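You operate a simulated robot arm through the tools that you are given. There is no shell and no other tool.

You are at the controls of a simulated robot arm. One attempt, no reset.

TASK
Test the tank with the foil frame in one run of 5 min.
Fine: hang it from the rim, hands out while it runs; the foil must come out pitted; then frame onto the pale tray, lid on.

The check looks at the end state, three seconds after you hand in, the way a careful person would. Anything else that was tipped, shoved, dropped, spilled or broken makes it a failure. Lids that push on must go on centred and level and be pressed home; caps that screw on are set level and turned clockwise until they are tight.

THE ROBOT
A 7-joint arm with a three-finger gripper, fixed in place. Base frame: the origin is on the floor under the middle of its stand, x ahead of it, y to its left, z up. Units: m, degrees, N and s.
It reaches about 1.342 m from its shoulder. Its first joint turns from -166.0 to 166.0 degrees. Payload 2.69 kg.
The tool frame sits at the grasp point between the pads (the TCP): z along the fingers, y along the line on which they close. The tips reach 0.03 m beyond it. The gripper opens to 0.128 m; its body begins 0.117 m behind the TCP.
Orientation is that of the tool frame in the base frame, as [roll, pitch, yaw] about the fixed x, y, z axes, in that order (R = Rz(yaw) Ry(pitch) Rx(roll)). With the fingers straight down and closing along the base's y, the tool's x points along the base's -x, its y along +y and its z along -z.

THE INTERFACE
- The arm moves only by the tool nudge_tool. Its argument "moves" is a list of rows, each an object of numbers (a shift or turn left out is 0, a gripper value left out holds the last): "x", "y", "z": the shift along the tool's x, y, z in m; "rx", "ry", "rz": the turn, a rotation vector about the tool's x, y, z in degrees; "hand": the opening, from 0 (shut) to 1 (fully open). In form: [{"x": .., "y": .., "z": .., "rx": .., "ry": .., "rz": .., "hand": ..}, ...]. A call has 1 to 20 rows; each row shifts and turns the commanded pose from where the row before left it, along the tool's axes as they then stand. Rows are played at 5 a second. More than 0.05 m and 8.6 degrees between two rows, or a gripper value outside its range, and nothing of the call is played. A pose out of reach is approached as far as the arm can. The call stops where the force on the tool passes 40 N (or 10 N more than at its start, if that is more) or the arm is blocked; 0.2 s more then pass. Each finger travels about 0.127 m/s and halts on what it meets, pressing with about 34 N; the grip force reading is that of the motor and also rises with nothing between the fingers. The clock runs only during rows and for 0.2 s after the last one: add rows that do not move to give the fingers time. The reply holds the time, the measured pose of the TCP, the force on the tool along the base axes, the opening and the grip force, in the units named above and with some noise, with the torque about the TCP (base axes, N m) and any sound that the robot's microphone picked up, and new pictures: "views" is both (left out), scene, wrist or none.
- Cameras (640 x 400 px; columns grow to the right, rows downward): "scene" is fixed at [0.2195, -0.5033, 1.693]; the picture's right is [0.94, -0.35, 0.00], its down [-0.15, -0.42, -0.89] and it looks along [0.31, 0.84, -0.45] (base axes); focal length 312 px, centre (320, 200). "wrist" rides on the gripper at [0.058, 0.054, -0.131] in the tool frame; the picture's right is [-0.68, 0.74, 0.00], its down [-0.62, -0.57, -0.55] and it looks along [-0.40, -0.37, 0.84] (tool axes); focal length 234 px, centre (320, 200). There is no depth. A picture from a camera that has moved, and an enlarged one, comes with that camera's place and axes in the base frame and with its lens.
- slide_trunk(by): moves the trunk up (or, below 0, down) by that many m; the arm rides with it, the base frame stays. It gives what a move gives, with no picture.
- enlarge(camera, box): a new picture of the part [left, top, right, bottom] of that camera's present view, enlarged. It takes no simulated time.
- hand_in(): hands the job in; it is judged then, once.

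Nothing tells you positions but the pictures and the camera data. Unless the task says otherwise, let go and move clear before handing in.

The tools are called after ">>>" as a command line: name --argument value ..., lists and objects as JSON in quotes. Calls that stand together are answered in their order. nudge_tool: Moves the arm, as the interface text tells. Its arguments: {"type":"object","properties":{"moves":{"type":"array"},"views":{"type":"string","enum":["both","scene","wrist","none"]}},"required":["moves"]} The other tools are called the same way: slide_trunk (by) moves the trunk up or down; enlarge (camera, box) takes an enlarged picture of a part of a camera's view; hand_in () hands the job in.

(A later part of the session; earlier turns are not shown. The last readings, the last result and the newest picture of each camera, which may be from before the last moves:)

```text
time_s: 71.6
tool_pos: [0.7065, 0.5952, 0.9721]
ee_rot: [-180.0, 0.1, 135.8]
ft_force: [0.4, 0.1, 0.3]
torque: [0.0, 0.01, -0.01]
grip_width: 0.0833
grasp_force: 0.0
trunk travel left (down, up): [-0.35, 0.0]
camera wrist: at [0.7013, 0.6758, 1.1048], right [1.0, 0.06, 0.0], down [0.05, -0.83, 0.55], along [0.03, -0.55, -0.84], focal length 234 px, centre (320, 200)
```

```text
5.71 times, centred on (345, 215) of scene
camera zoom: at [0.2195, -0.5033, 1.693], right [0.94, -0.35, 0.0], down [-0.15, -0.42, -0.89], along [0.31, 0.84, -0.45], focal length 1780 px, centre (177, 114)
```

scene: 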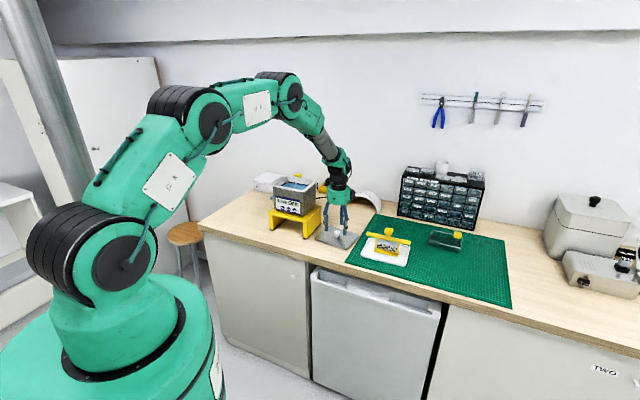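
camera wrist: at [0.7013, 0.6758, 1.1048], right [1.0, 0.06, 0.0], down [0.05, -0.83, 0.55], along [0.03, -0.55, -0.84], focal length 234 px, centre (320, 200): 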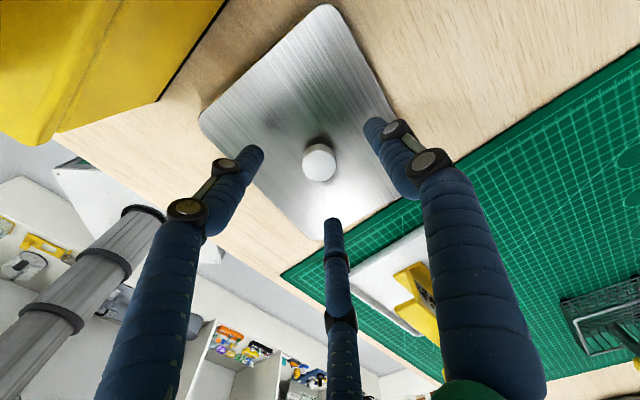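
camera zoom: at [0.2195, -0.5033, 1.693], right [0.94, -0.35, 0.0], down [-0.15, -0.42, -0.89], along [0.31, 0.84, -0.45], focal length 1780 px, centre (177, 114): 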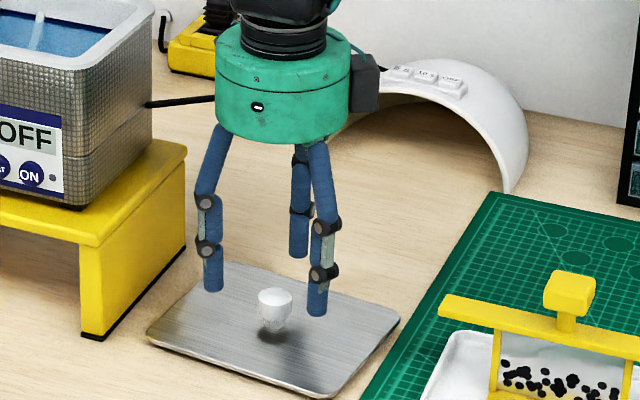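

>>> nudge_tool --moves '[{"x": -0.0015, "y": -0.0012, "z": 0.015}, {"z": 0.015}, {"z": 0.01}, {"z": 0.006}, {}, {}]' --views "both"

>>> enlarge --camera "wrist" --box '[210, 60, 430, 260]'

>>> enlarge --camera "scene" --box '[310, 195, 370, 250]'

```text
time_s: 72.6
tool_pos: [0.7109, 0.5973, 0.939]
ee_rot: [179.2, 0.1, 135.9]
ft_force: [0.1, 1.7, 8.1]
torque: [-0.23, 0.08, -0.01]
grip_width: 0.0443
grasp_force: 11.3
trunk travel left (down, up): [-0.35, 0.0]
stopped in row 4: the force on the tool passed its limit at 49 N (the readings are from after the stop); the commanded pose is now the measured one
camera wrist: at [0.7043, 0.6765, 1.0727], right [1.0, 0.06, 0.01], down [0.04, -0.84, 0.54], along [0.04, -0.54, -0.84], focal length 234 px, centre (320, 200)
```

scene: 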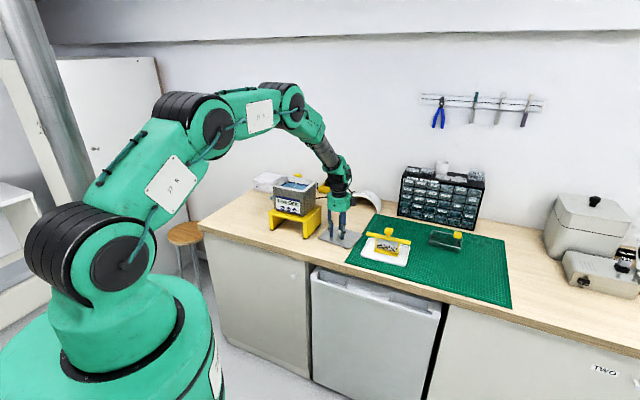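
wrist: 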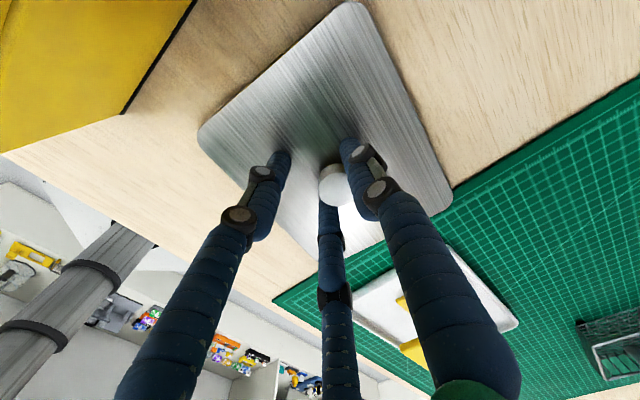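

```text
2.00 times, centred on (320, 160) of wrist
camera zoom: at [0.7043, 0.6765, 1.0727], right [1.0, 0.06, 0.01], down [0.04, -0.84, 0.54], along [0.04, -0.54, -0.84], focal length 468 px, centre (320, 280)
```

zoom: 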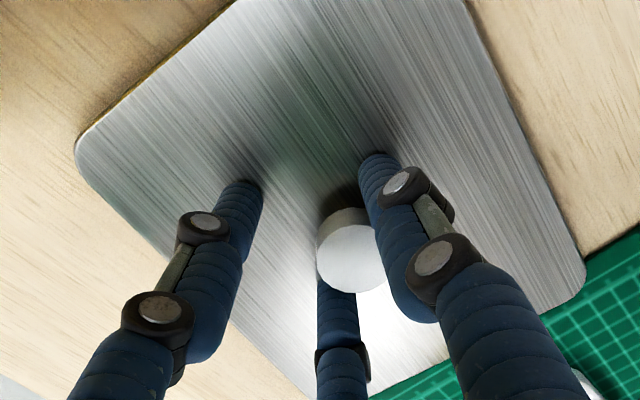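

```text
7.27 times, centred on (340, 222) of scene
camera zoom: at [0.2195, -0.5033, 1.693], right [0.94, -0.35, 0.0], down [-0.15, -0.42, -0.89], along [0.31, 0.84, -0.45], focal length 2266 px, centre (174, 36)
```

zoom: 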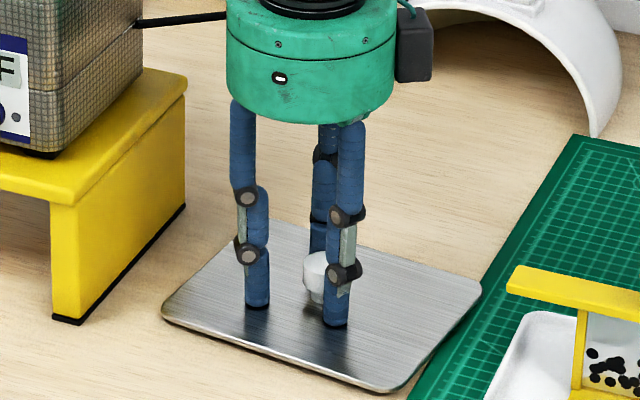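

The fingertips met the lid plate before I expected, and stopped at 49 N; fingers were pushed inward and the lid slid slightly. I back straight up and look again.

>>> nudge_tool --moves '[{"z": -0.005}, {"z": -0.015}, {"z": -0.02, "hand": 0.65}, {"rx": 0.8}, {}, {}, {}]' --views "both"

>>> enlarge --camera "wrist" --box '[180, 0, 460, 220]'

>>> enlarge --camera "scene" --box '[305, 190, 385, 250]'

```text
time_s: 74.2
tool_pos: [0.7083, 0.5954, 0.9708]
ee_rot: [-179.5, 0.0, 135.8]
ft_force: [-0.1, -0.3, 0.2]
torque: [0.0, 0.0, 0.03]
grip_width: 0.0832
grasp_force: 0.1
trunk travel left (down, up): [-0.35, 0.0]
camera wrist: at [0.704, 0.677, 1.1023], right [1.0, 0.06, -0.01], down [0.05, -0.83, 0.55], along [0.03, -0.55, -0.83], focal length 234 px, centre (320, 200)
```

scene: 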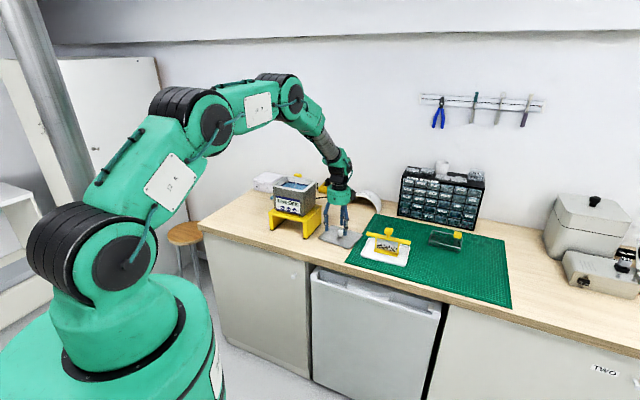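
wrist: 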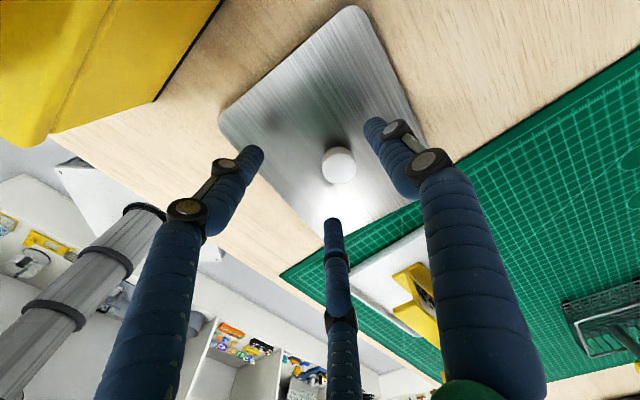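

```text
1.82 times, centred on (320, 110) of wrist
camera zoom: at [0.704, 0.677, 1.1023], right [1.0, 0.06, -0.01], down [0.05, -0.83, 0.55], along [0.03, -0.55, -0.83], focal length 426 px, centre (320, 364)
```

zoom: 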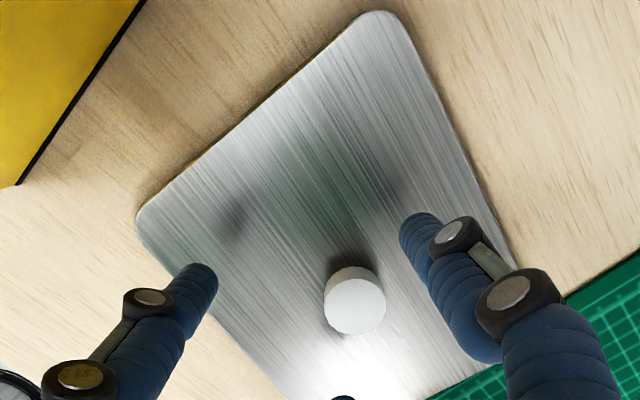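

```text
6.67 times, centred on (345, 220) of scene
camera zoom: at [0.2195, -0.5033, 1.693], right [0.94, -0.35, 0.0], down [-0.15, -0.42, -0.89], along [0.31, 0.84, -0.45], focal length 2077 px, centre (153, 67)
```

zoom: 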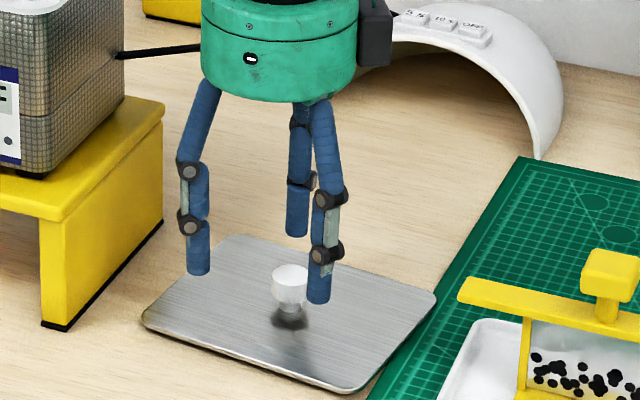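

The lid slid about 1 cm on the bench, nothing else was touched. I re-centre on the knob and stop higher this time (tips about 9 mm above the plate).

>>> nudge_tool --moves '[{"x": -0.011, "y": 0.012, "rx": -0.5}, {}, {"z": 0.01}, {"z": 0.008}, {}, {}]' --views "both"

>>> enlarge --camera "wrist" --box '[210, 30, 430, 240]'

>>> enlarge --camera "scene" --box '[310, 195, 370, 250]'

```text
time_s: 75.6
tool_pos: [0.7241, 0.5966, 0.9531]
ee_rot: [-179.9, -0.1, 135.8]
ft_force: [-0.5, 0.3, -0.6]
torque: [0.01, 0.0, 0.0]
grip_width: 0.0831
grasp_force: 0.0
trunk travel left (down, up): [-0.35, 0.0]
camera wrist: at [0.7187, 0.6767, 1.086], right [1.0, 0.06, 0.0], down [0.05, -0.83, 0.55], along [0.03, -0.55, -0.84], focal length 234 px, centre (320, 200)
```

scene: 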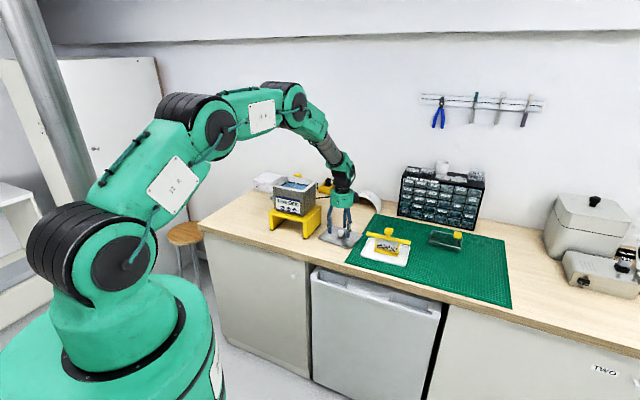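
wrist: 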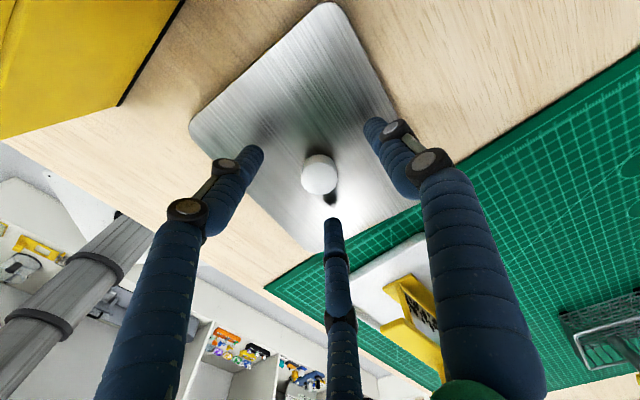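

```text
1.90 times, centred on (320, 135) of wrist
camera zoom: at [0.7187, 0.6767, 1.086], right [1.0, 0.06, 0.0], down [0.05, -0.83, 0.55], along [0.03, -0.55, -0.84], focal length 446 px, centre (320, 324)
```

zoom: 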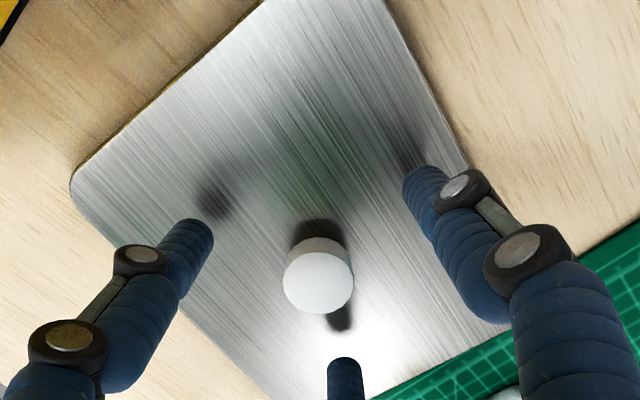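

```text
7.27 times, centred on (340, 222) of scene
camera zoom: at [0.2195, -0.5033, 1.693], right [0.94, -0.35, 0.0], down [-0.15, -0.42, -0.89], along [0.31, 0.84, -0.45], focal length 2266 px, centre (174, 36)
```

zoom: 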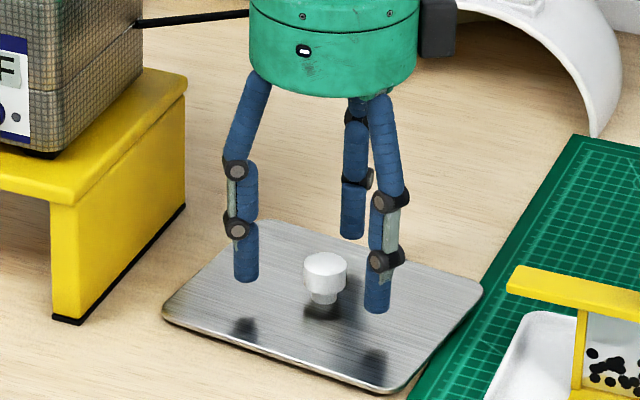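

Centred to within 2 mm. I go down 9 mm more and close gradually on the knob.

>>> nudge_tool --moves '[{"x": -0.002, "y": -0.0015, "z": 0.005}, {"z": 0.004}, {}, {"hand": 0.5}, {"hand": 0.4}, {"hand": 0.3}, {"hand": 0.24}, {"hand": 0.2}, {"hand": 0.1}, {"hand": 0.0}, {}, {}]' --views "both"

>>> enlarge --camera "wrist" --box '[210, 30, 430, 240]'

>>> enlarge --camera "scene" --box '[310, 195, 370, 250]'

```text
time_s: 78.2
tool_pos: [0.7252, 0.5928, 0.9454]
ee_rot: [-179.9, 0.0, 135.9]
ft_force: [0.6, -0.2, 0.2]
torque: [0.04, -0.03, 0.03]
grip_width: 0.027
grasp_force: 34.0
trunk travel left (down, up): [-0.35, 0.0]
camera wrist: at [0.7199, 0.6733, 1.0779], right [1.0, 0.06, 0.0], down [0.05, -0.83, 0.55], along [0.03, -0.55, -0.84], focal length 234 px, centre (320, 200)
```

scene: 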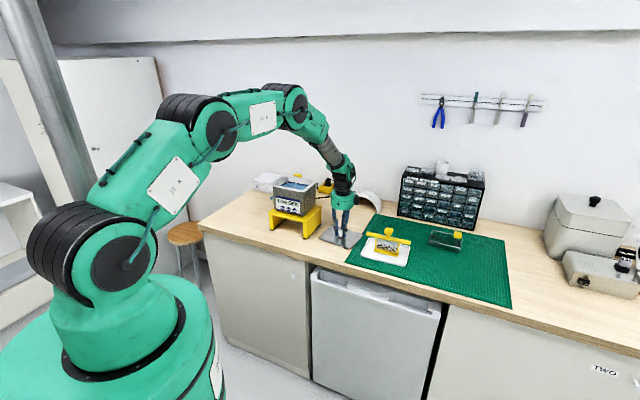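
wrist: 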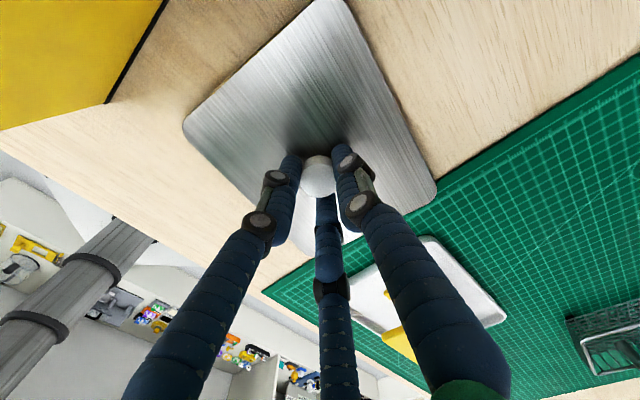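

```text
1.90 times, centred on (320, 135) of wrist
camera zoom: at [0.7199, 0.6733, 1.0779], right [1.0, 0.06, 0.0], down [0.05, -0.83, 0.55], along [0.03, -0.55, -0.84], focal length 446 px, centre (320, 324)
```

zoom: 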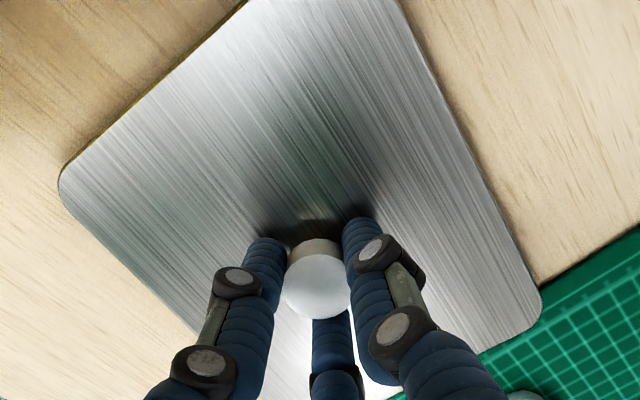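

```text
7.27 times, centred on (340, 222) of scene
camera zoom: at [0.2195, -0.5033, 1.693], right [0.94, -0.35, 0.0], down [-0.15, -0.42, -0.89], along [0.31, 0.84, -0.45], focal length 2266 px, centre (174, 36)
```

zoom: 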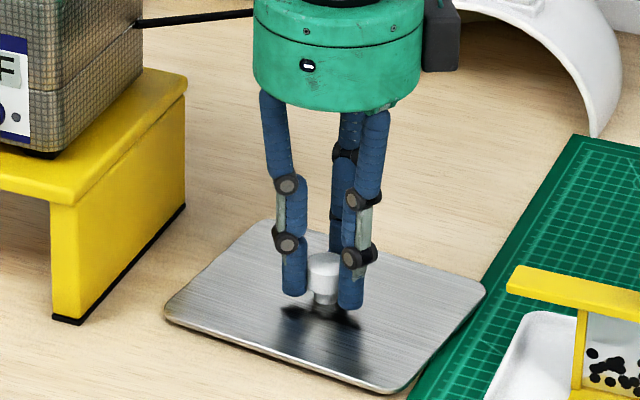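

Knob is gripped (0.027 m wide). I lift slowly to test the hold.

>>> nudge_tool --moves '[{"z": -0.003}, {"z": -0.006}, {"z": -0.012}, {"z": -0.02}, {"z": -0.02}, {}, {}]' --views "both"

>>> enlarge --camera "wrist" --box '[150, 0, 470, 240]'

>>> enlarge --camera "scene" --box '[305, 185, 375, 250]'

```text
time_s: 79.8
tool_pos: [0.7238, 0.5935, 1.0062]
ee_rot: [-179.9, 0.0, 135.9]
ft_force: [0.1, 0.4, 0.6]
torque: [-0.01, 0.01, 0.01]
grip_width: 0.0019
grasp_force: 31.8
trunk travel left (down, up): [-0.35, 0.0]
camera wrist: at [0.7196, 0.6738, 1.1373], right [1.0, 0.06, 0.0], down [0.05, -0.83, 0.55], along [0.03, -0.55, -0.84], focal length 234 px, centre (320, 200)
```

scene: 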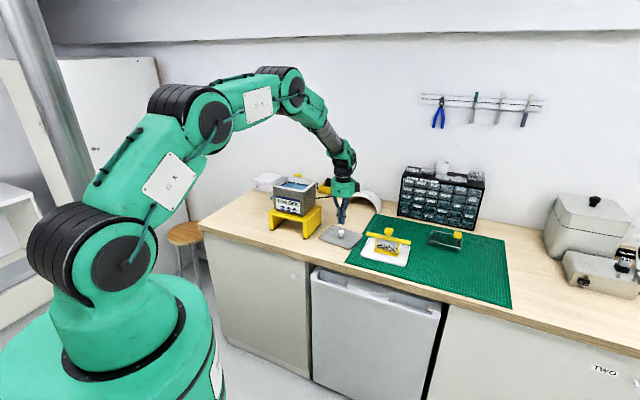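
wrist: 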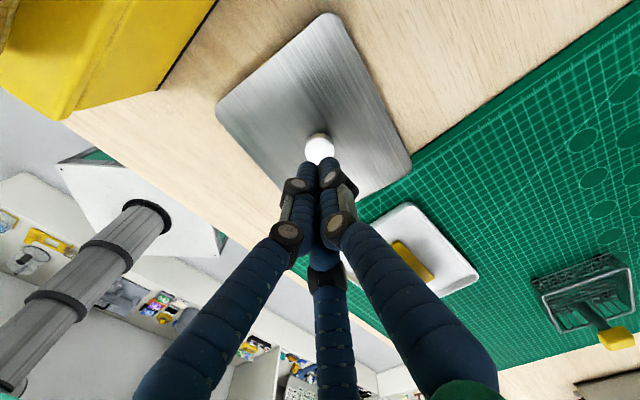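

```text
1.67 times, centred on (310, 120) of wrist
camera zoom: at [0.7196, 0.6738, 1.1373], right [1.0, 0.06, 0.0], down [0.05, -0.83, 0.55], along [0.03, -0.55, -0.84], focal length 390 px, centre (337, 333)
```

zoom: 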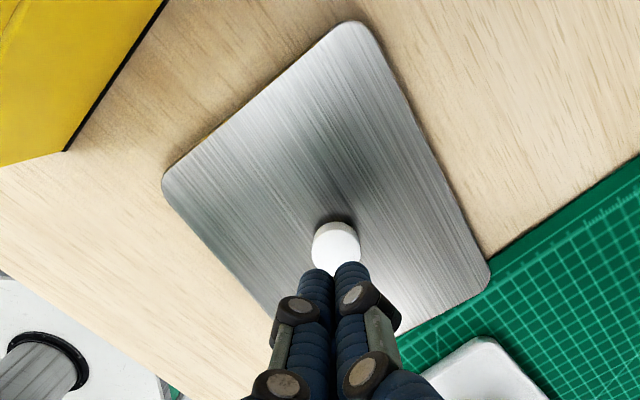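

```text
6.15 times, centred on (340, 218) of scene
camera zoom: at [0.2195, -0.5033, 1.693], right [0.94, -0.35, 0.0], down [-0.15, -0.42, -0.89], along [0.31, 0.84, -0.45], focal length 1917 px, centre (197, 92)
```

zoom: 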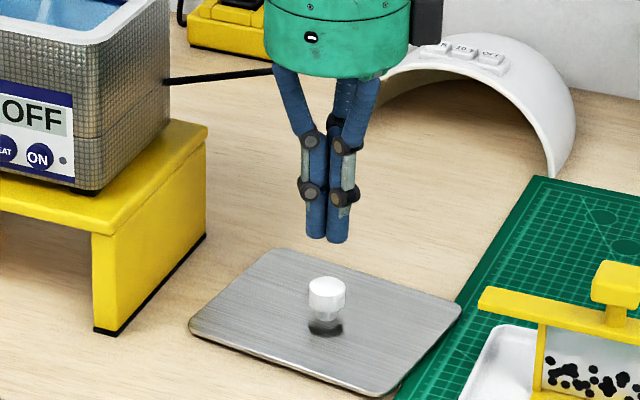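

The grip was too high on the knob and it slipped out; the lid stayed flat on the bench. I reopen moderately and descend slowly until the tips just feel the plate, so the grip sits lower on the knob.

>>> nudge_tool --moves '[{"hand": 0.45}, {}, {}, {"z": 0.02}, {"z": 0.02}, {"z": 0.014}, {}]' --views "both"

>>> enlarge --camera "wrist" --box '[210, 30, 430, 240]'

>>> enlarge --camera "scene" --box '[320, 200, 365, 245]'

```text
time_s: 81.4
tool_pos: [0.7258, 0.5948, 0.9525]
ee_rot: [-180.0, 0.1, 135.9]
ft_force: [0.3, -0.8, -1.3]
torque: [-0.02, 0.06, 0.01]
grip_width: 0.0572
grasp_force: 0.0
trunk travel left (down, up): [-0.35, 0.0]
camera wrist: at [0.7202, 0.6741, 1.0844], right [1.0, 0.06, 0.0], down [0.05, -0.83, 0.55], along [0.03, -0.55, -0.84], focal length 234 px, centre (320, 200)
```

scene: 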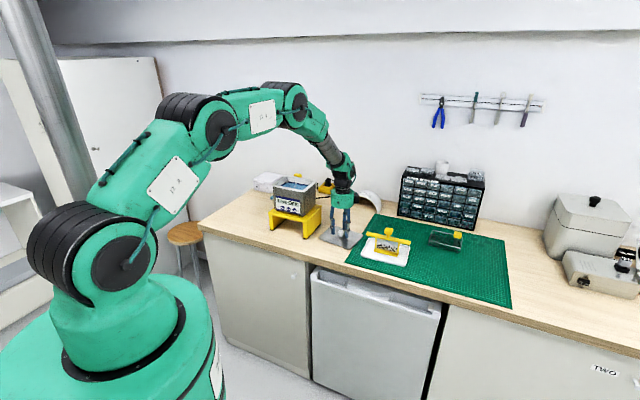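
wrist: 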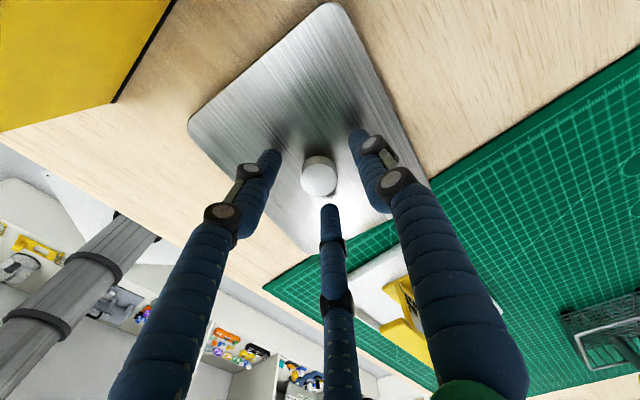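

```text
1.90 times, centred on (320, 135) of wrist
camera zoom: at [0.7202, 0.6741, 1.0844], right [1.0, 0.06, 0.0], down [0.05, -0.83, 0.55], along [0.03, -0.55, -0.84], focal length 446 px, centre (320, 324)
```

zoom: 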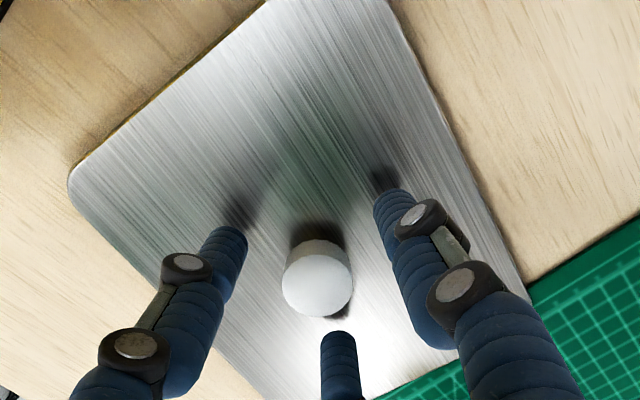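

```text
8.89 times, centred on (342, 222) of scene
camera zoom: at [0.2195, -0.5033, 1.693], right [0.94, -0.35, 0.0], down [-0.15, -0.42, -0.89], along [0.31, 0.84, -0.45], focal length 2769 px, centre (120, 0)
```

zoom: 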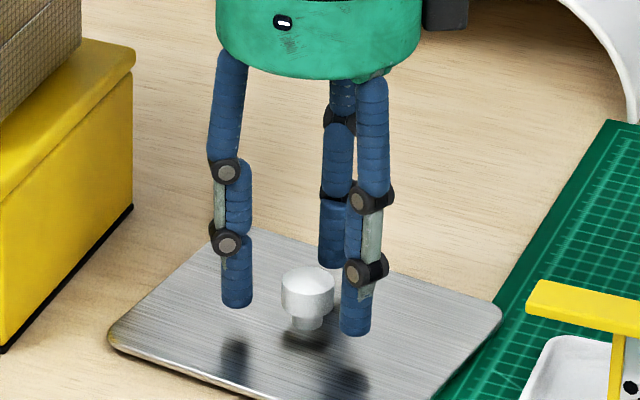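

>>> nudge_tool --moves '[{"x": -0.0015, "y": -0.002, "z": 0.005}, {"z": 0.004}, {}]' --views "none"

```text
time_s: 82.2
tool_pos: [0.7249, 0.5913, 0.9428]
ee_rot: [-180.0, 0.0, 135.9]
ft_force: [-0.3, -0.5, 0.2]
torque: [0.02, 0.0, 0.0]
grip_width: 0.0577
grasp_force: 0.0
trunk travel left (down, up): [-0.35, 0.0]
```

>>> nudge_tool --moves '[{"z": 0.0015}, {"z": 0.0015}, {}]' --views "none"

```text
time_s: 83.0
tool_pos: [0.7235, 0.5898, 0.9391]
ee_rot: [-179.9, 0.0, 135.9]
ft_force: [-0.2, 0.7, 0.8]
torque: [0.01, 0.02, 0.02]
grip_width: 0.0577
grasp_force: 0.2
trunk travel left (down, up): [-0.35, 0.0]
```

>>> nudge_tool --moves '[{"z": 0.001}, {}]' --views "none"

```text
time_s: 83.6
tool_pos: [0.7249, 0.5902, 0.9388]
ee_rot: [-179.9, 0.0, 135.9]
ft_force: [-0.5, 1.0, 2.7]
torque: [0.08, 0.01, -0.02]
grip_width: 0.0574
grasp_force: 0.0
trunk travel left (down, up): [-0.35, 0.0]
```

The tips now just feel the plate (about 3 N). I come up 1 mm and close on the knob.

>>> nudge_tool --moves '[{"z": -0.001}, {"hand": 0.38}, {"hand": 0.3}, {"hand": 0.25}, {"hand": 0.2}, {"hand": 0.1}, {"hand": 0.0}, {}, {}, {}]' --views "both"

>>> enlarge --camera "wrist" --box '[210, 30, 430, 240]'

>>> enlarge --camera "scene" --box '[320, 200, 365, 245]'

```text
time_s: 85.8
tool_pos: [0.7258, 0.5893, 0.9394]
ee_rot: [-180.0, 0.0, 136.0]
ft_force: [0.5, 0.0, -0.3]
torque: [0.04, -0.04, 0.05]
grip_width: 0.0265
grasp_force: 34.5
trunk travel left (down, up): [-0.35, 0.0]
camera wrist: at [0.7203, 0.6706, 1.0721], right [1.0, 0.06, 0.0], down [0.05, -0.83, 0.55], along [0.03, -0.55, -0.84], focal length 234 px, centre (320, 200)
```

scene: 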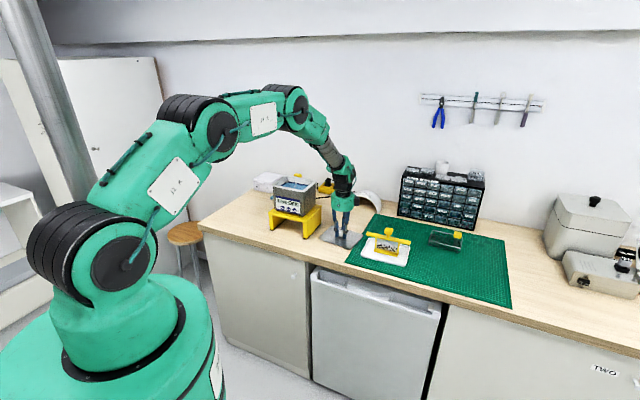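
wrist: 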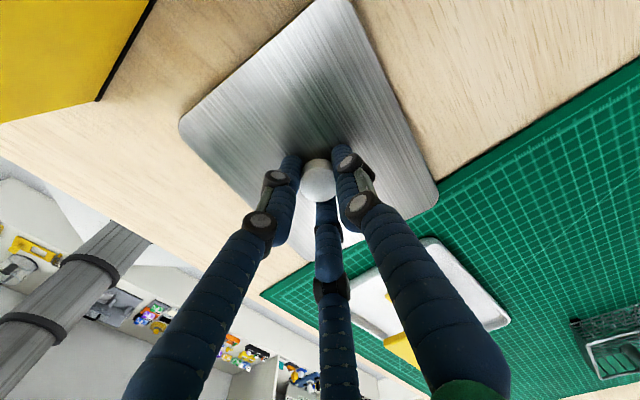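

```text
1.90 times, centred on (320, 135) of wrist
camera zoom: at [0.7203, 0.6706, 1.0721], right [1.0, 0.06, 0.0], down [0.05, -0.83, 0.55], along [0.03, -0.55, -0.84], focal length 446 px, centre (320, 324)
```

zoom: 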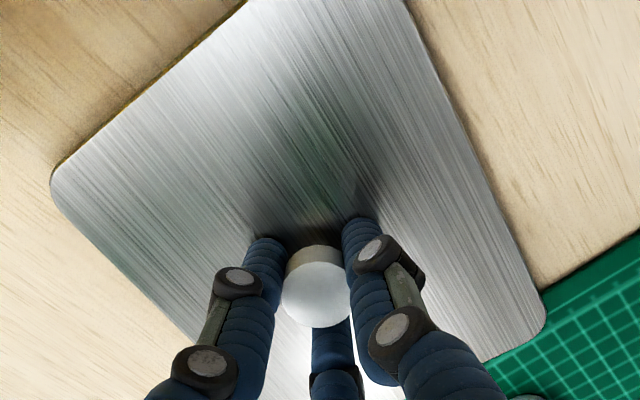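

```text
8.89 times, centred on (342, 222) of scene
camera zoom: at [0.2195, -0.5033, 1.693], right [0.94, -0.35, 0.0], down [-0.15, -0.42, -0.89], along [0.31, 0.84, -0.45], focal length 2769 px, centre (120, 0)
```

zoom: 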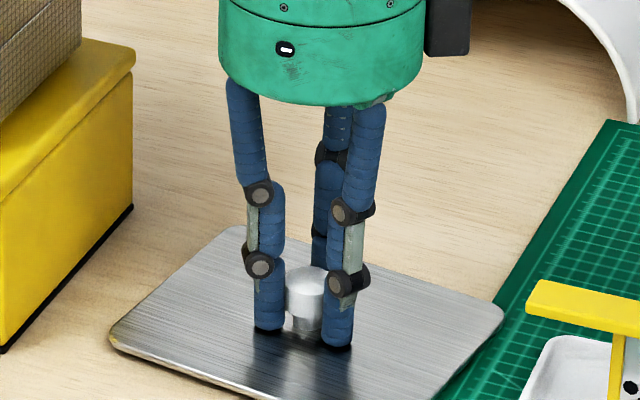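

Now the fingertips reach down past the knob's wide part. I lift very slowly and check the grip.

>>> nudge_tool --moves '[{"z": -0.002}, {"z": -0.002}, {"z": -0.002}, {"z": -0.003}, {}]' --views "wrist"

>>> enlarge --camera "scene" --box '[315, 200, 370, 250]'

```text
time_s: 87.0
tool_pos: [0.7254, 0.5906, 0.9481]
ee_rot: [-180.0, 0.0, 135.9]
ft_force: [-0.4, -0.2, -1.4]
torque: [0.0, -0.01, 0.01]
grip_width: 0.0265
grasp_force: 34.0
trunk travel left (down, up): [-0.35, 0.0]
camera wrist: at [0.7205, 0.6705, 1.0801], right [1.0, 0.06, 0.0], down [0.05, -0.83, 0.55], along [0.03, -0.55, -0.84], focal length 234 px, centre (320, 200)
```

wrist: 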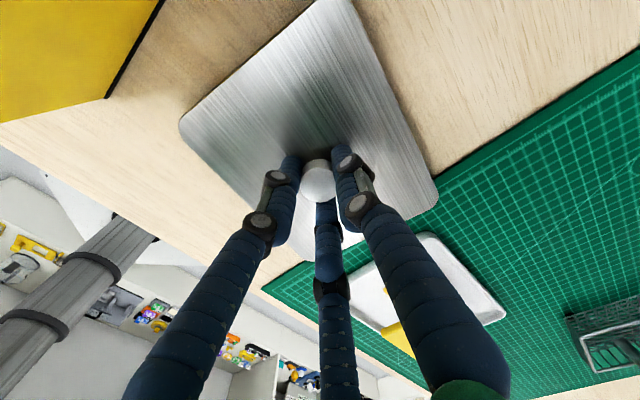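

```text
8.00 times, centred on (342, 225) of scene
camera zoom: at [0.2195, -0.5033, 1.693], right [0.94, -0.35, 0.0], down [-0.15, -0.42, -0.89], along [0.31, 0.84, -0.45], focal length 2492 px, centre (140, 0)
```

zoom: 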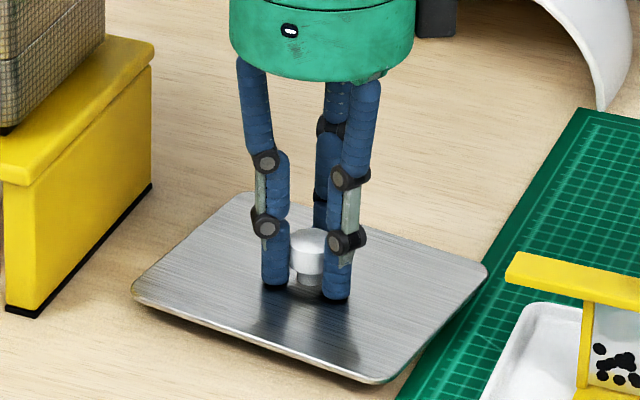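

The lid comes up with the hand this time. I continue lifting at a gentle pace.

>>> nudge_tool --moves '[{"z": -0.005}, {"z": -0.01}, {"z": -0.015}, {"z": -0.02}, {"z": -0.02}, {"z": -0.02}, {"z": -0.02}, {"z": -0.025}, {"z": -0.025}, {"z": -0.025}, {"z": -0.025}, {"z": -0.025}, {"z": -0.025}, {"z": -0.02}, {"z": -0.01}, {}, {}]' --views "both"

>>> enlarge --camera "wrist" --box '[150, 0, 470, 240]'

>>> enlarge --camera "scene" --box '[290, 130, 390, 205]'

```text
time_s: 90.6
tool_pos: [0.7265, 0.5906, 1.238]
ee_rot: [-179.8, -0.1, 135.8]
ft_force: [0.3, 0.5, -0.8]
torque: [-0.03, -0.03, 0.0]
grip_width: 0.0255
grasp_force: 33.9
trunk travel left (down, up): [-0.35, 0.0]
camera wrist: at [0.7217, 0.6708, 1.3709], right [1.0, 0.06, 0.0], down [0.05, -0.83, 0.55], along [0.03, -0.55, -0.84], focal length 234 px, centre (320, 200)
```

scene: 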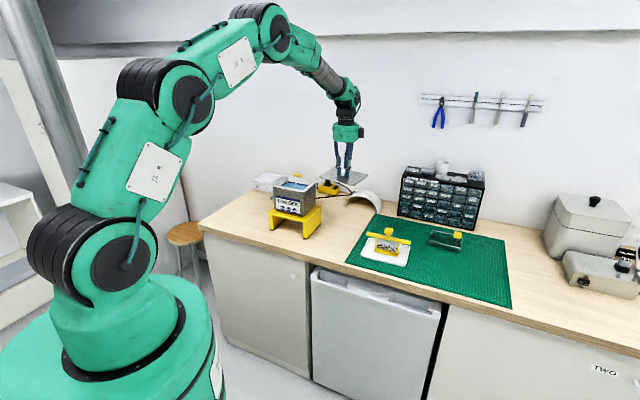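
wrist: 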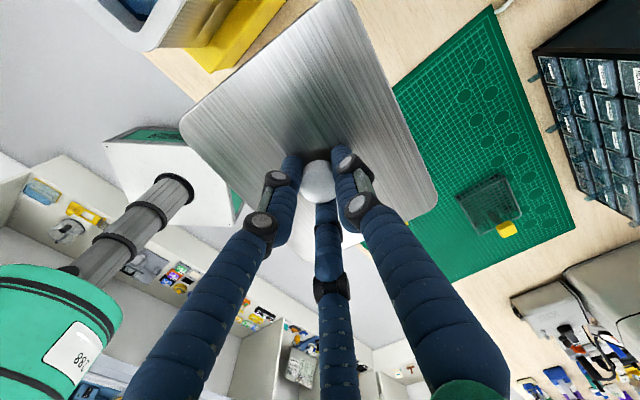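

```text
1.67 times, centred on (310, 120) of wrist
camera zoom: at [0.7217, 0.6708, 1.3709], right [1.0, 0.06, 0.0], down [0.05, -0.83, 0.55], along [0.03, -0.55, -0.84], focal length 390 px, centre (337, 333)
```

zoom: 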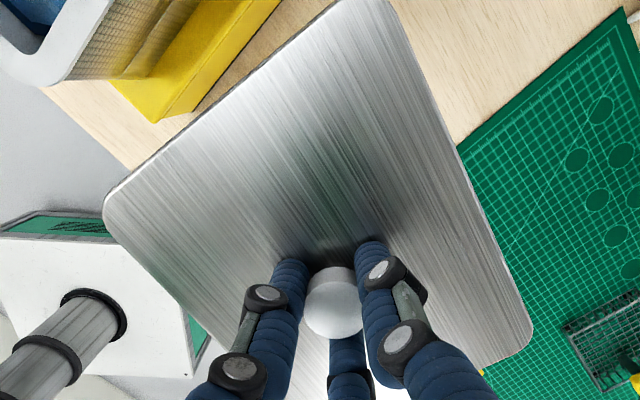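

```text
5.33 times, centred on (340, 168) of scene
camera zoom: at [0.2195, -0.5033, 1.693], right [0.94, -0.35, 0.0], down [-0.15, -0.42, -0.89], along [0.31, 0.84, -0.45], focal length 1662 px, centre (213, 373)
```

zoom: 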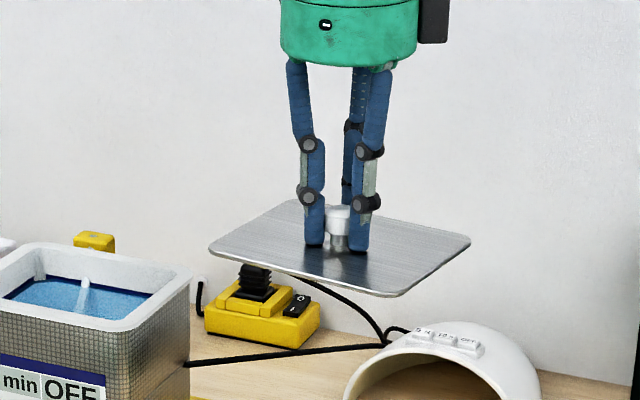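

The lid is held level. I zoom in on its edges to measure its angle in the hand before moving over the tank.

>>> enlarge --camera "wrist" --box '[170, 0, 350, 130]'

>>> enlarge --camera "wrist" --box '[340, 0, 460, 225]'

>>> enlarge --camera "wrist" --box '[170, 90, 300, 230]'

```text
3.08 times, centred on (260, 65) of wrist
camera zoom: at [0.7217, 0.6708, 1.3709], right [1.0, 0.06, 0.0], down [0.05, -0.83, 0.55], along [0.03, -0.55, -0.84], focal length 720 px, centre (505, 615)
```

zoom: 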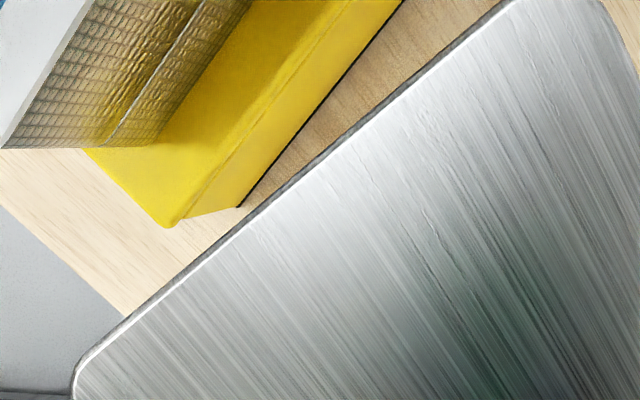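

```text
1.78 times, centred on (400, 112) of wrist
camera zoom: at [0.7217, 0.6708, 1.3709], right [1.0, 0.06, 0.0], down [0.05, -0.83, 0.55], along [0.03, -0.55, -0.84], focal length 416 px, centre (178, 356)
```

zoom: 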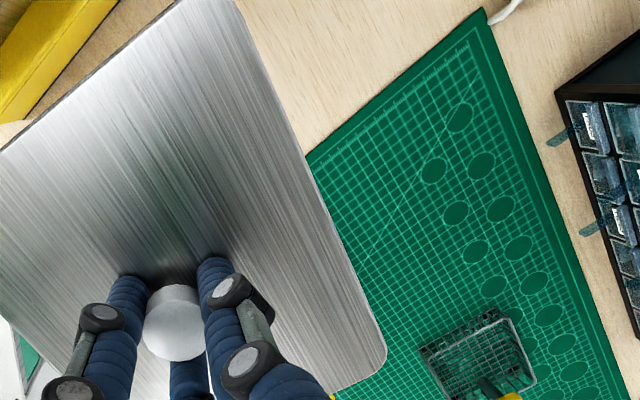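

```text
2.86 times, centred on (235, 160) of wrist
camera zoom: at [0.7217, 0.6708, 1.3709], right [1.0, 0.06, 0.0], down [0.05, -0.83, 0.55], along [0.03, -0.55, -0.84], focal length 669 px, centre (563, 314)
```

zoom: 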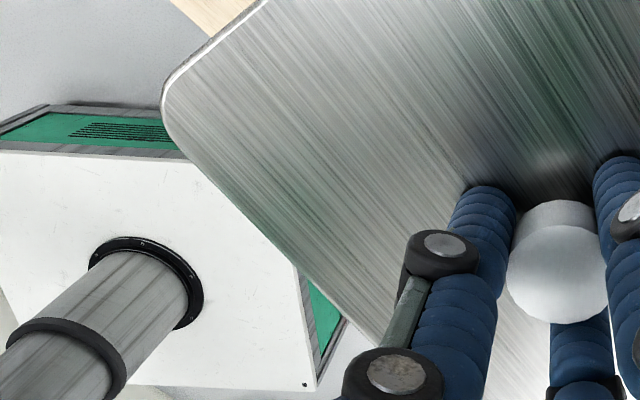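

The lid sits about 9.4° clockwise relative to the tool, so I turn it -8.9° to match the tank and carry it over the tank at this safe height.

>>> nudge_tool --moves '[{"rz": -2.2}, {"rz": -2.2}, {"rz": -2.2}, {"rz": -2.3}, {}, {"x": 0.015, "y": 0.0025}, {"x": 0.028, "y": 0.0047}, {"x": 0.032, "y": 0.0054}, {"x": 0.032, "y": 0.0054}, {"x": 0.032, "y": 0.0054}, {"x": 0.032, "y": 0.0054}, {"x": 0.03, "y": 0.005}, {"x": 0.02, "y": 0.0033}, {"x": 0.0122, "y": 0.002}, {}, {}]' --views "both"

>>> enlarge --camera "scene" --box '[250, 130, 340, 215]'

>>> enlarge --camera "wrist" --box '[150, 0, 470, 240]'

```text
time_s: 94.0
tool_pos: [0.5586, 0.7575, 1.236]
ee_rot: [-179.9, 0.0, 144.8]
ft_force: [-0.3, 0.5, -2.3]
torque: [0.01, 0.02, -0.04]
grip_width: 0.0254
grasp_force: 33.9
trunk travel left (down, up): [-0.35, 0.0]
camera wrist: at [0.541, 0.8361, 1.369], right [0.98, 0.21, 0.0], down [0.18, -0.82, 0.55], along [0.11, -0.54, -0.84], focal length 234 px, centre (320, 200)
```

scene: 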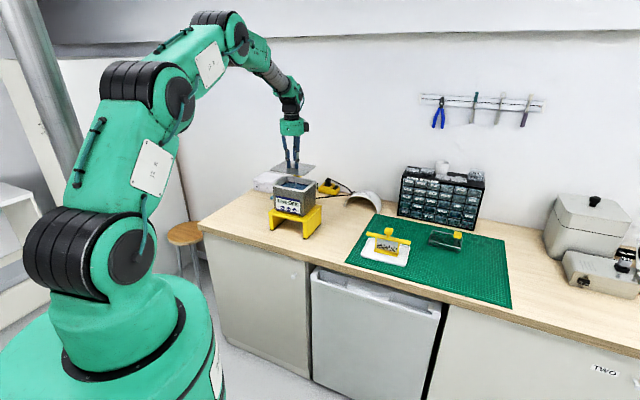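
wrist: 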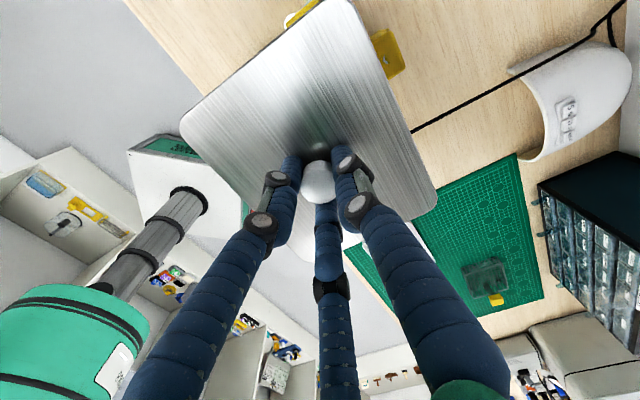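

```text
4.71 times, centred on (295, 172) of scene
camera zoom: at [0.2195, -0.5033, 1.693], right [0.94, -0.35, 0.0], down [-0.15, -0.42, -0.89], along [0.31, 0.84, -0.45], focal length 1466 px, centre (438, 329)
```

zoom: 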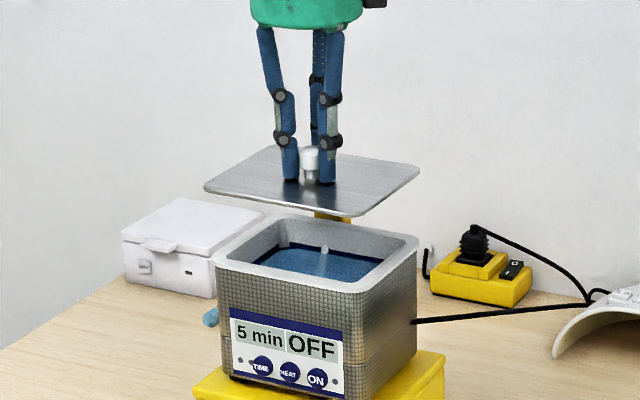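

```text
1.67 times, centred on (310, 120) of wrist
camera zoom: at [0.541, 0.8361, 1.369], right [0.98, 0.21, 0.0], down [0.18, -0.82, 0.55], along [0.11, -0.54, -0.84], focal length 390 px, centre (337, 333)
```

zoom: 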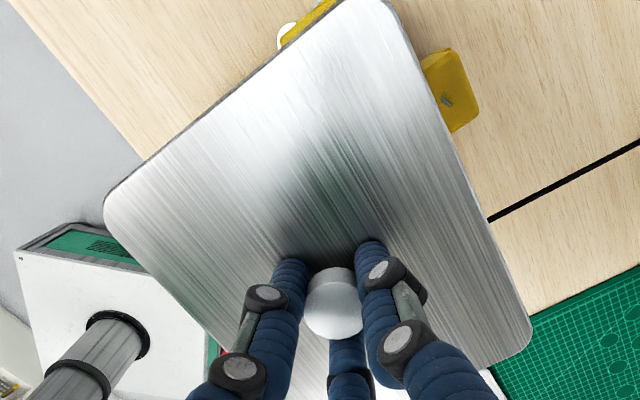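

Lid and tank look aligned in yaw (within about 1°) and sideways. I lower to just above the rim and compare edges closely.

>>> nudge_tool --moves '[{"z": 0.01}, {"z": 0.015}, {"z": 0.015}, {"z": 0.008}, {}, {}]' --views "both"

>>> enlarge --camera "scene" --box '[265, 150, 325, 200]'

>>> enlarge --camera "wrist" --box '[170, 0, 460, 220]'

```text
time_s: 95.4
tool_pos: [0.5573, 0.7551, 1.189]
ee_rot: [-179.8, -0.1, 144.8]
ft_force: [-0.5, -0.2, -1.8]
torque: [0.01, -0.02, -0.01]
grip_width: 0.0254
grasp_force: 33.5
trunk travel left (down, up): [-0.35, 0.0]
camera wrist: at [0.5403, 0.8346, 1.3222], right [0.98, 0.21, 0.0], down [0.18, -0.82, 0.55], along [0.11, -0.54, -0.84], focal length 234 px, centre (320, 200)
```

scene: 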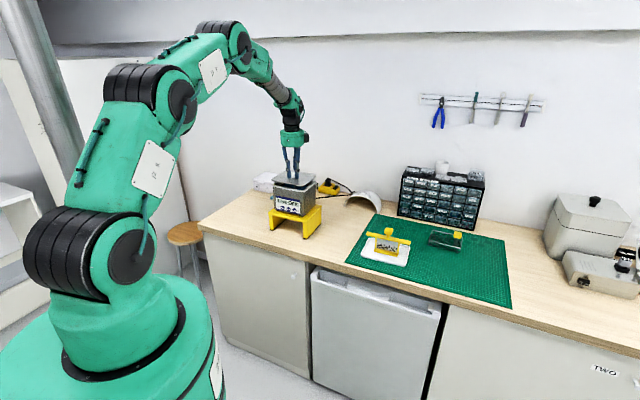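
wrist: 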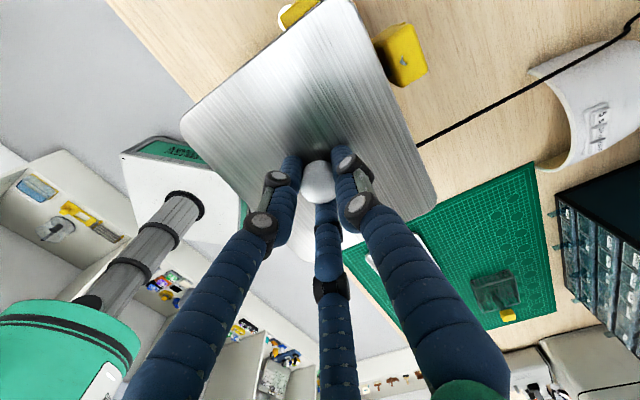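

```text
8.00 times, centred on (295, 175) of scene
camera zoom: at [0.2195, -0.5033, 1.693], right [0.94, -0.35, 0.0], down [-0.15, -0.42, -0.89], along [0.31, 0.84, -0.45], focal length 2492 px, centre (520, 400)
```

zoom: 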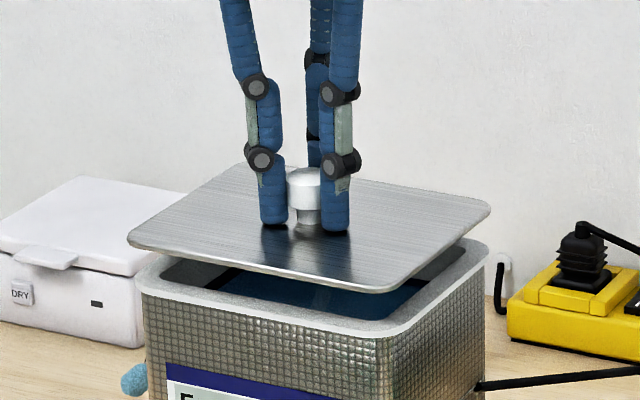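

```text
1.82 times, centred on (315, 110) of wrist
camera zoom: at [0.5403, 0.8346, 1.3222], right [0.98, 0.21, 0.0], down [0.18, -0.82, 0.55], along [0.11, -0.54, -0.84], focal length 426 px, centre (329, 364)
```

zoom: 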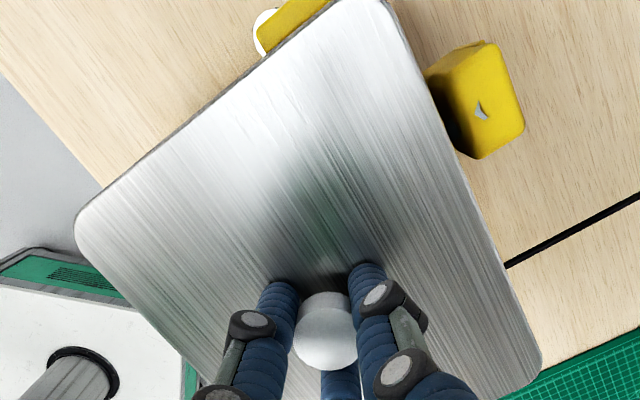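

Edges line up within measurement accuracy. I lower in small steps, watching for first contact.

>>> nudge_tool --moves '[{"z": 0.003}, {"z": 0.003}, {"z": 0.003}, {}]' --views "none"

```text
time_s: 96.4
tool_pos: [0.558, 0.7577, 1.1797]
ee_rot: [-180.0, 0.0, 144.8]
ft_force: [0.1, -0.2, -1.7]
torque: [0.02, 0.03, -0.02]
grip_width: 0.0255
grasp_force: 34.2
trunk travel left (down, up): [-0.35, 0.0]
```

>>> nudge_tool --moves '[{"z": 0.002}, {"z": 0.002}, {}]' --views "scene"

>>> enlarge --camera "scene" --box '[265, 155, 325, 200]'

```text
time_s: 97.2
tool_pos: [0.5585, 0.7562, 1.1767]
ee_rot: [-179.9, 0.1, 144.8]
ft_force: [0.5, -0.5, -0.7]
torque: [0.0, 0.04, -0.01]
grip_width: 0.0252
grasp_force: 33.8
trunk travel left (down, up): [-0.35, 0.0]
```

scene: 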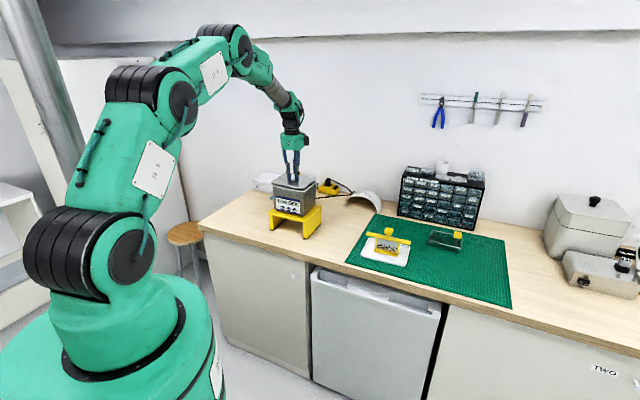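

```text
8.89 times, centred on (295, 178) of scene
camera zoom: at [0.2195, -0.5033, 1.693], right [0.94, -0.35, 0.0], down [-0.15, -0.42, -0.89], along [0.31, 0.84, -0.45], focal length 2769 px, centre (542, 400)
```

zoom: 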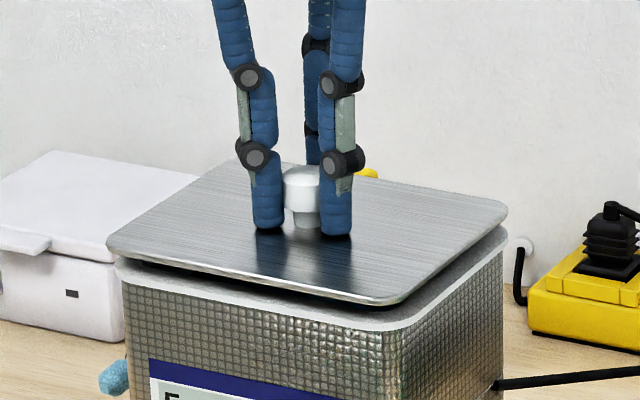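

>>> nudge_tool --moves '[{"z": 0.002}, {"z": 0.002}, {}]' --views "none"

```text
time_s: 98.0
tool_pos: [0.5564, 0.7567, 1.173]
ee_rot: [-179.9, 0.0, 144.8]
ft_force: [0.5, -0.8, -1.4]
torque: [0.02, 0.01, 0.01]
grip_width: 0.0255
grasp_force: 34.0
trunk travel left (down, up): [-0.35, 0.0]
```

>>> nudge_tool --moves '[{"z": 0.002}, {"z": 0.001}, {}]' --views "scene"

>>> enlarge --camera "scene" --box '[270, 160, 322, 200]'

```text
time_s: 98.8
tool_pos: [0.5591, 0.7575, 1.1712]
ee_rot: [-179.9, 0.0, 144.9]
ft_force: [0.4, 0.0, -1.4]
torque: [0.0, 0.01, -0.01]
grip_width: 0.0253
grasp_force: 34.0
trunk travel left (down, up): [-0.35, 0.0]
```

scene: 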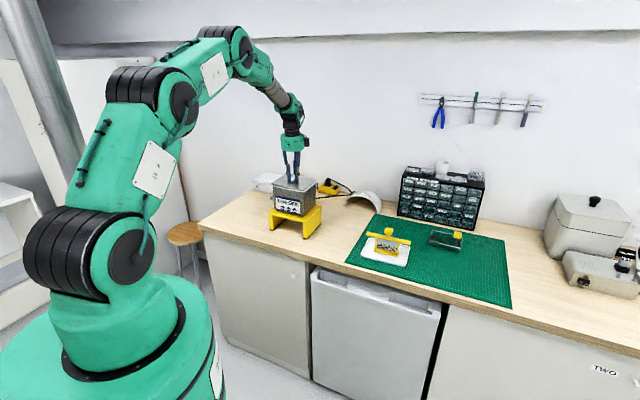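

```text
10.00 times, centred on (296, 180) of scene
camera zoom: at [0.2195, -0.5033, 1.693], right [0.94, -0.35, 0.0], down [-0.15, -0.42, -0.89], along [0.31, 0.84, -0.45], focal length 3116 px, centre (560, 400)
```

zoom: 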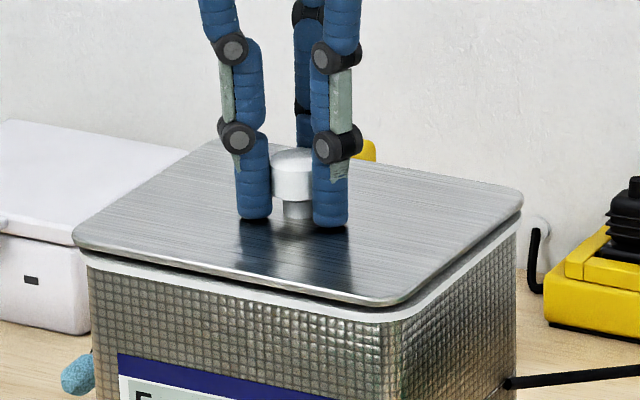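

>>> nudge_tool --moves '[{"z": 0.002}, {}]' --views "none"

```text
time_s: 99.4
tool_pos: [0.5578, 0.7578, 1.1686]
ee_rot: [-179.8, 0.1, 144.8]
ft_force: [-0.2, -0.1, -1.3]
torque: [-0.02, -0.02, -0.01]
grip_width: 0.0255
grasp_force: 33.8
trunk travel left (down, up): [-0.35, 0.0]
```

>>> nudge_tool --moves '[{"z": 0.0015}, {}]' --views "none"

```text
time_s: 100.0
tool_pos: [0.5564, 0.7581, 1.168]
ee_rot: [180.0, 0.0, 144.7]
ft_force: [0.1, -0.1, -1.1]
torque: [-0.01, 0.01, -0.01]
grip_width: 0.0253
grasp_force: 34.0
trunk travel left (down, up): [-0.35, 0.0]
```

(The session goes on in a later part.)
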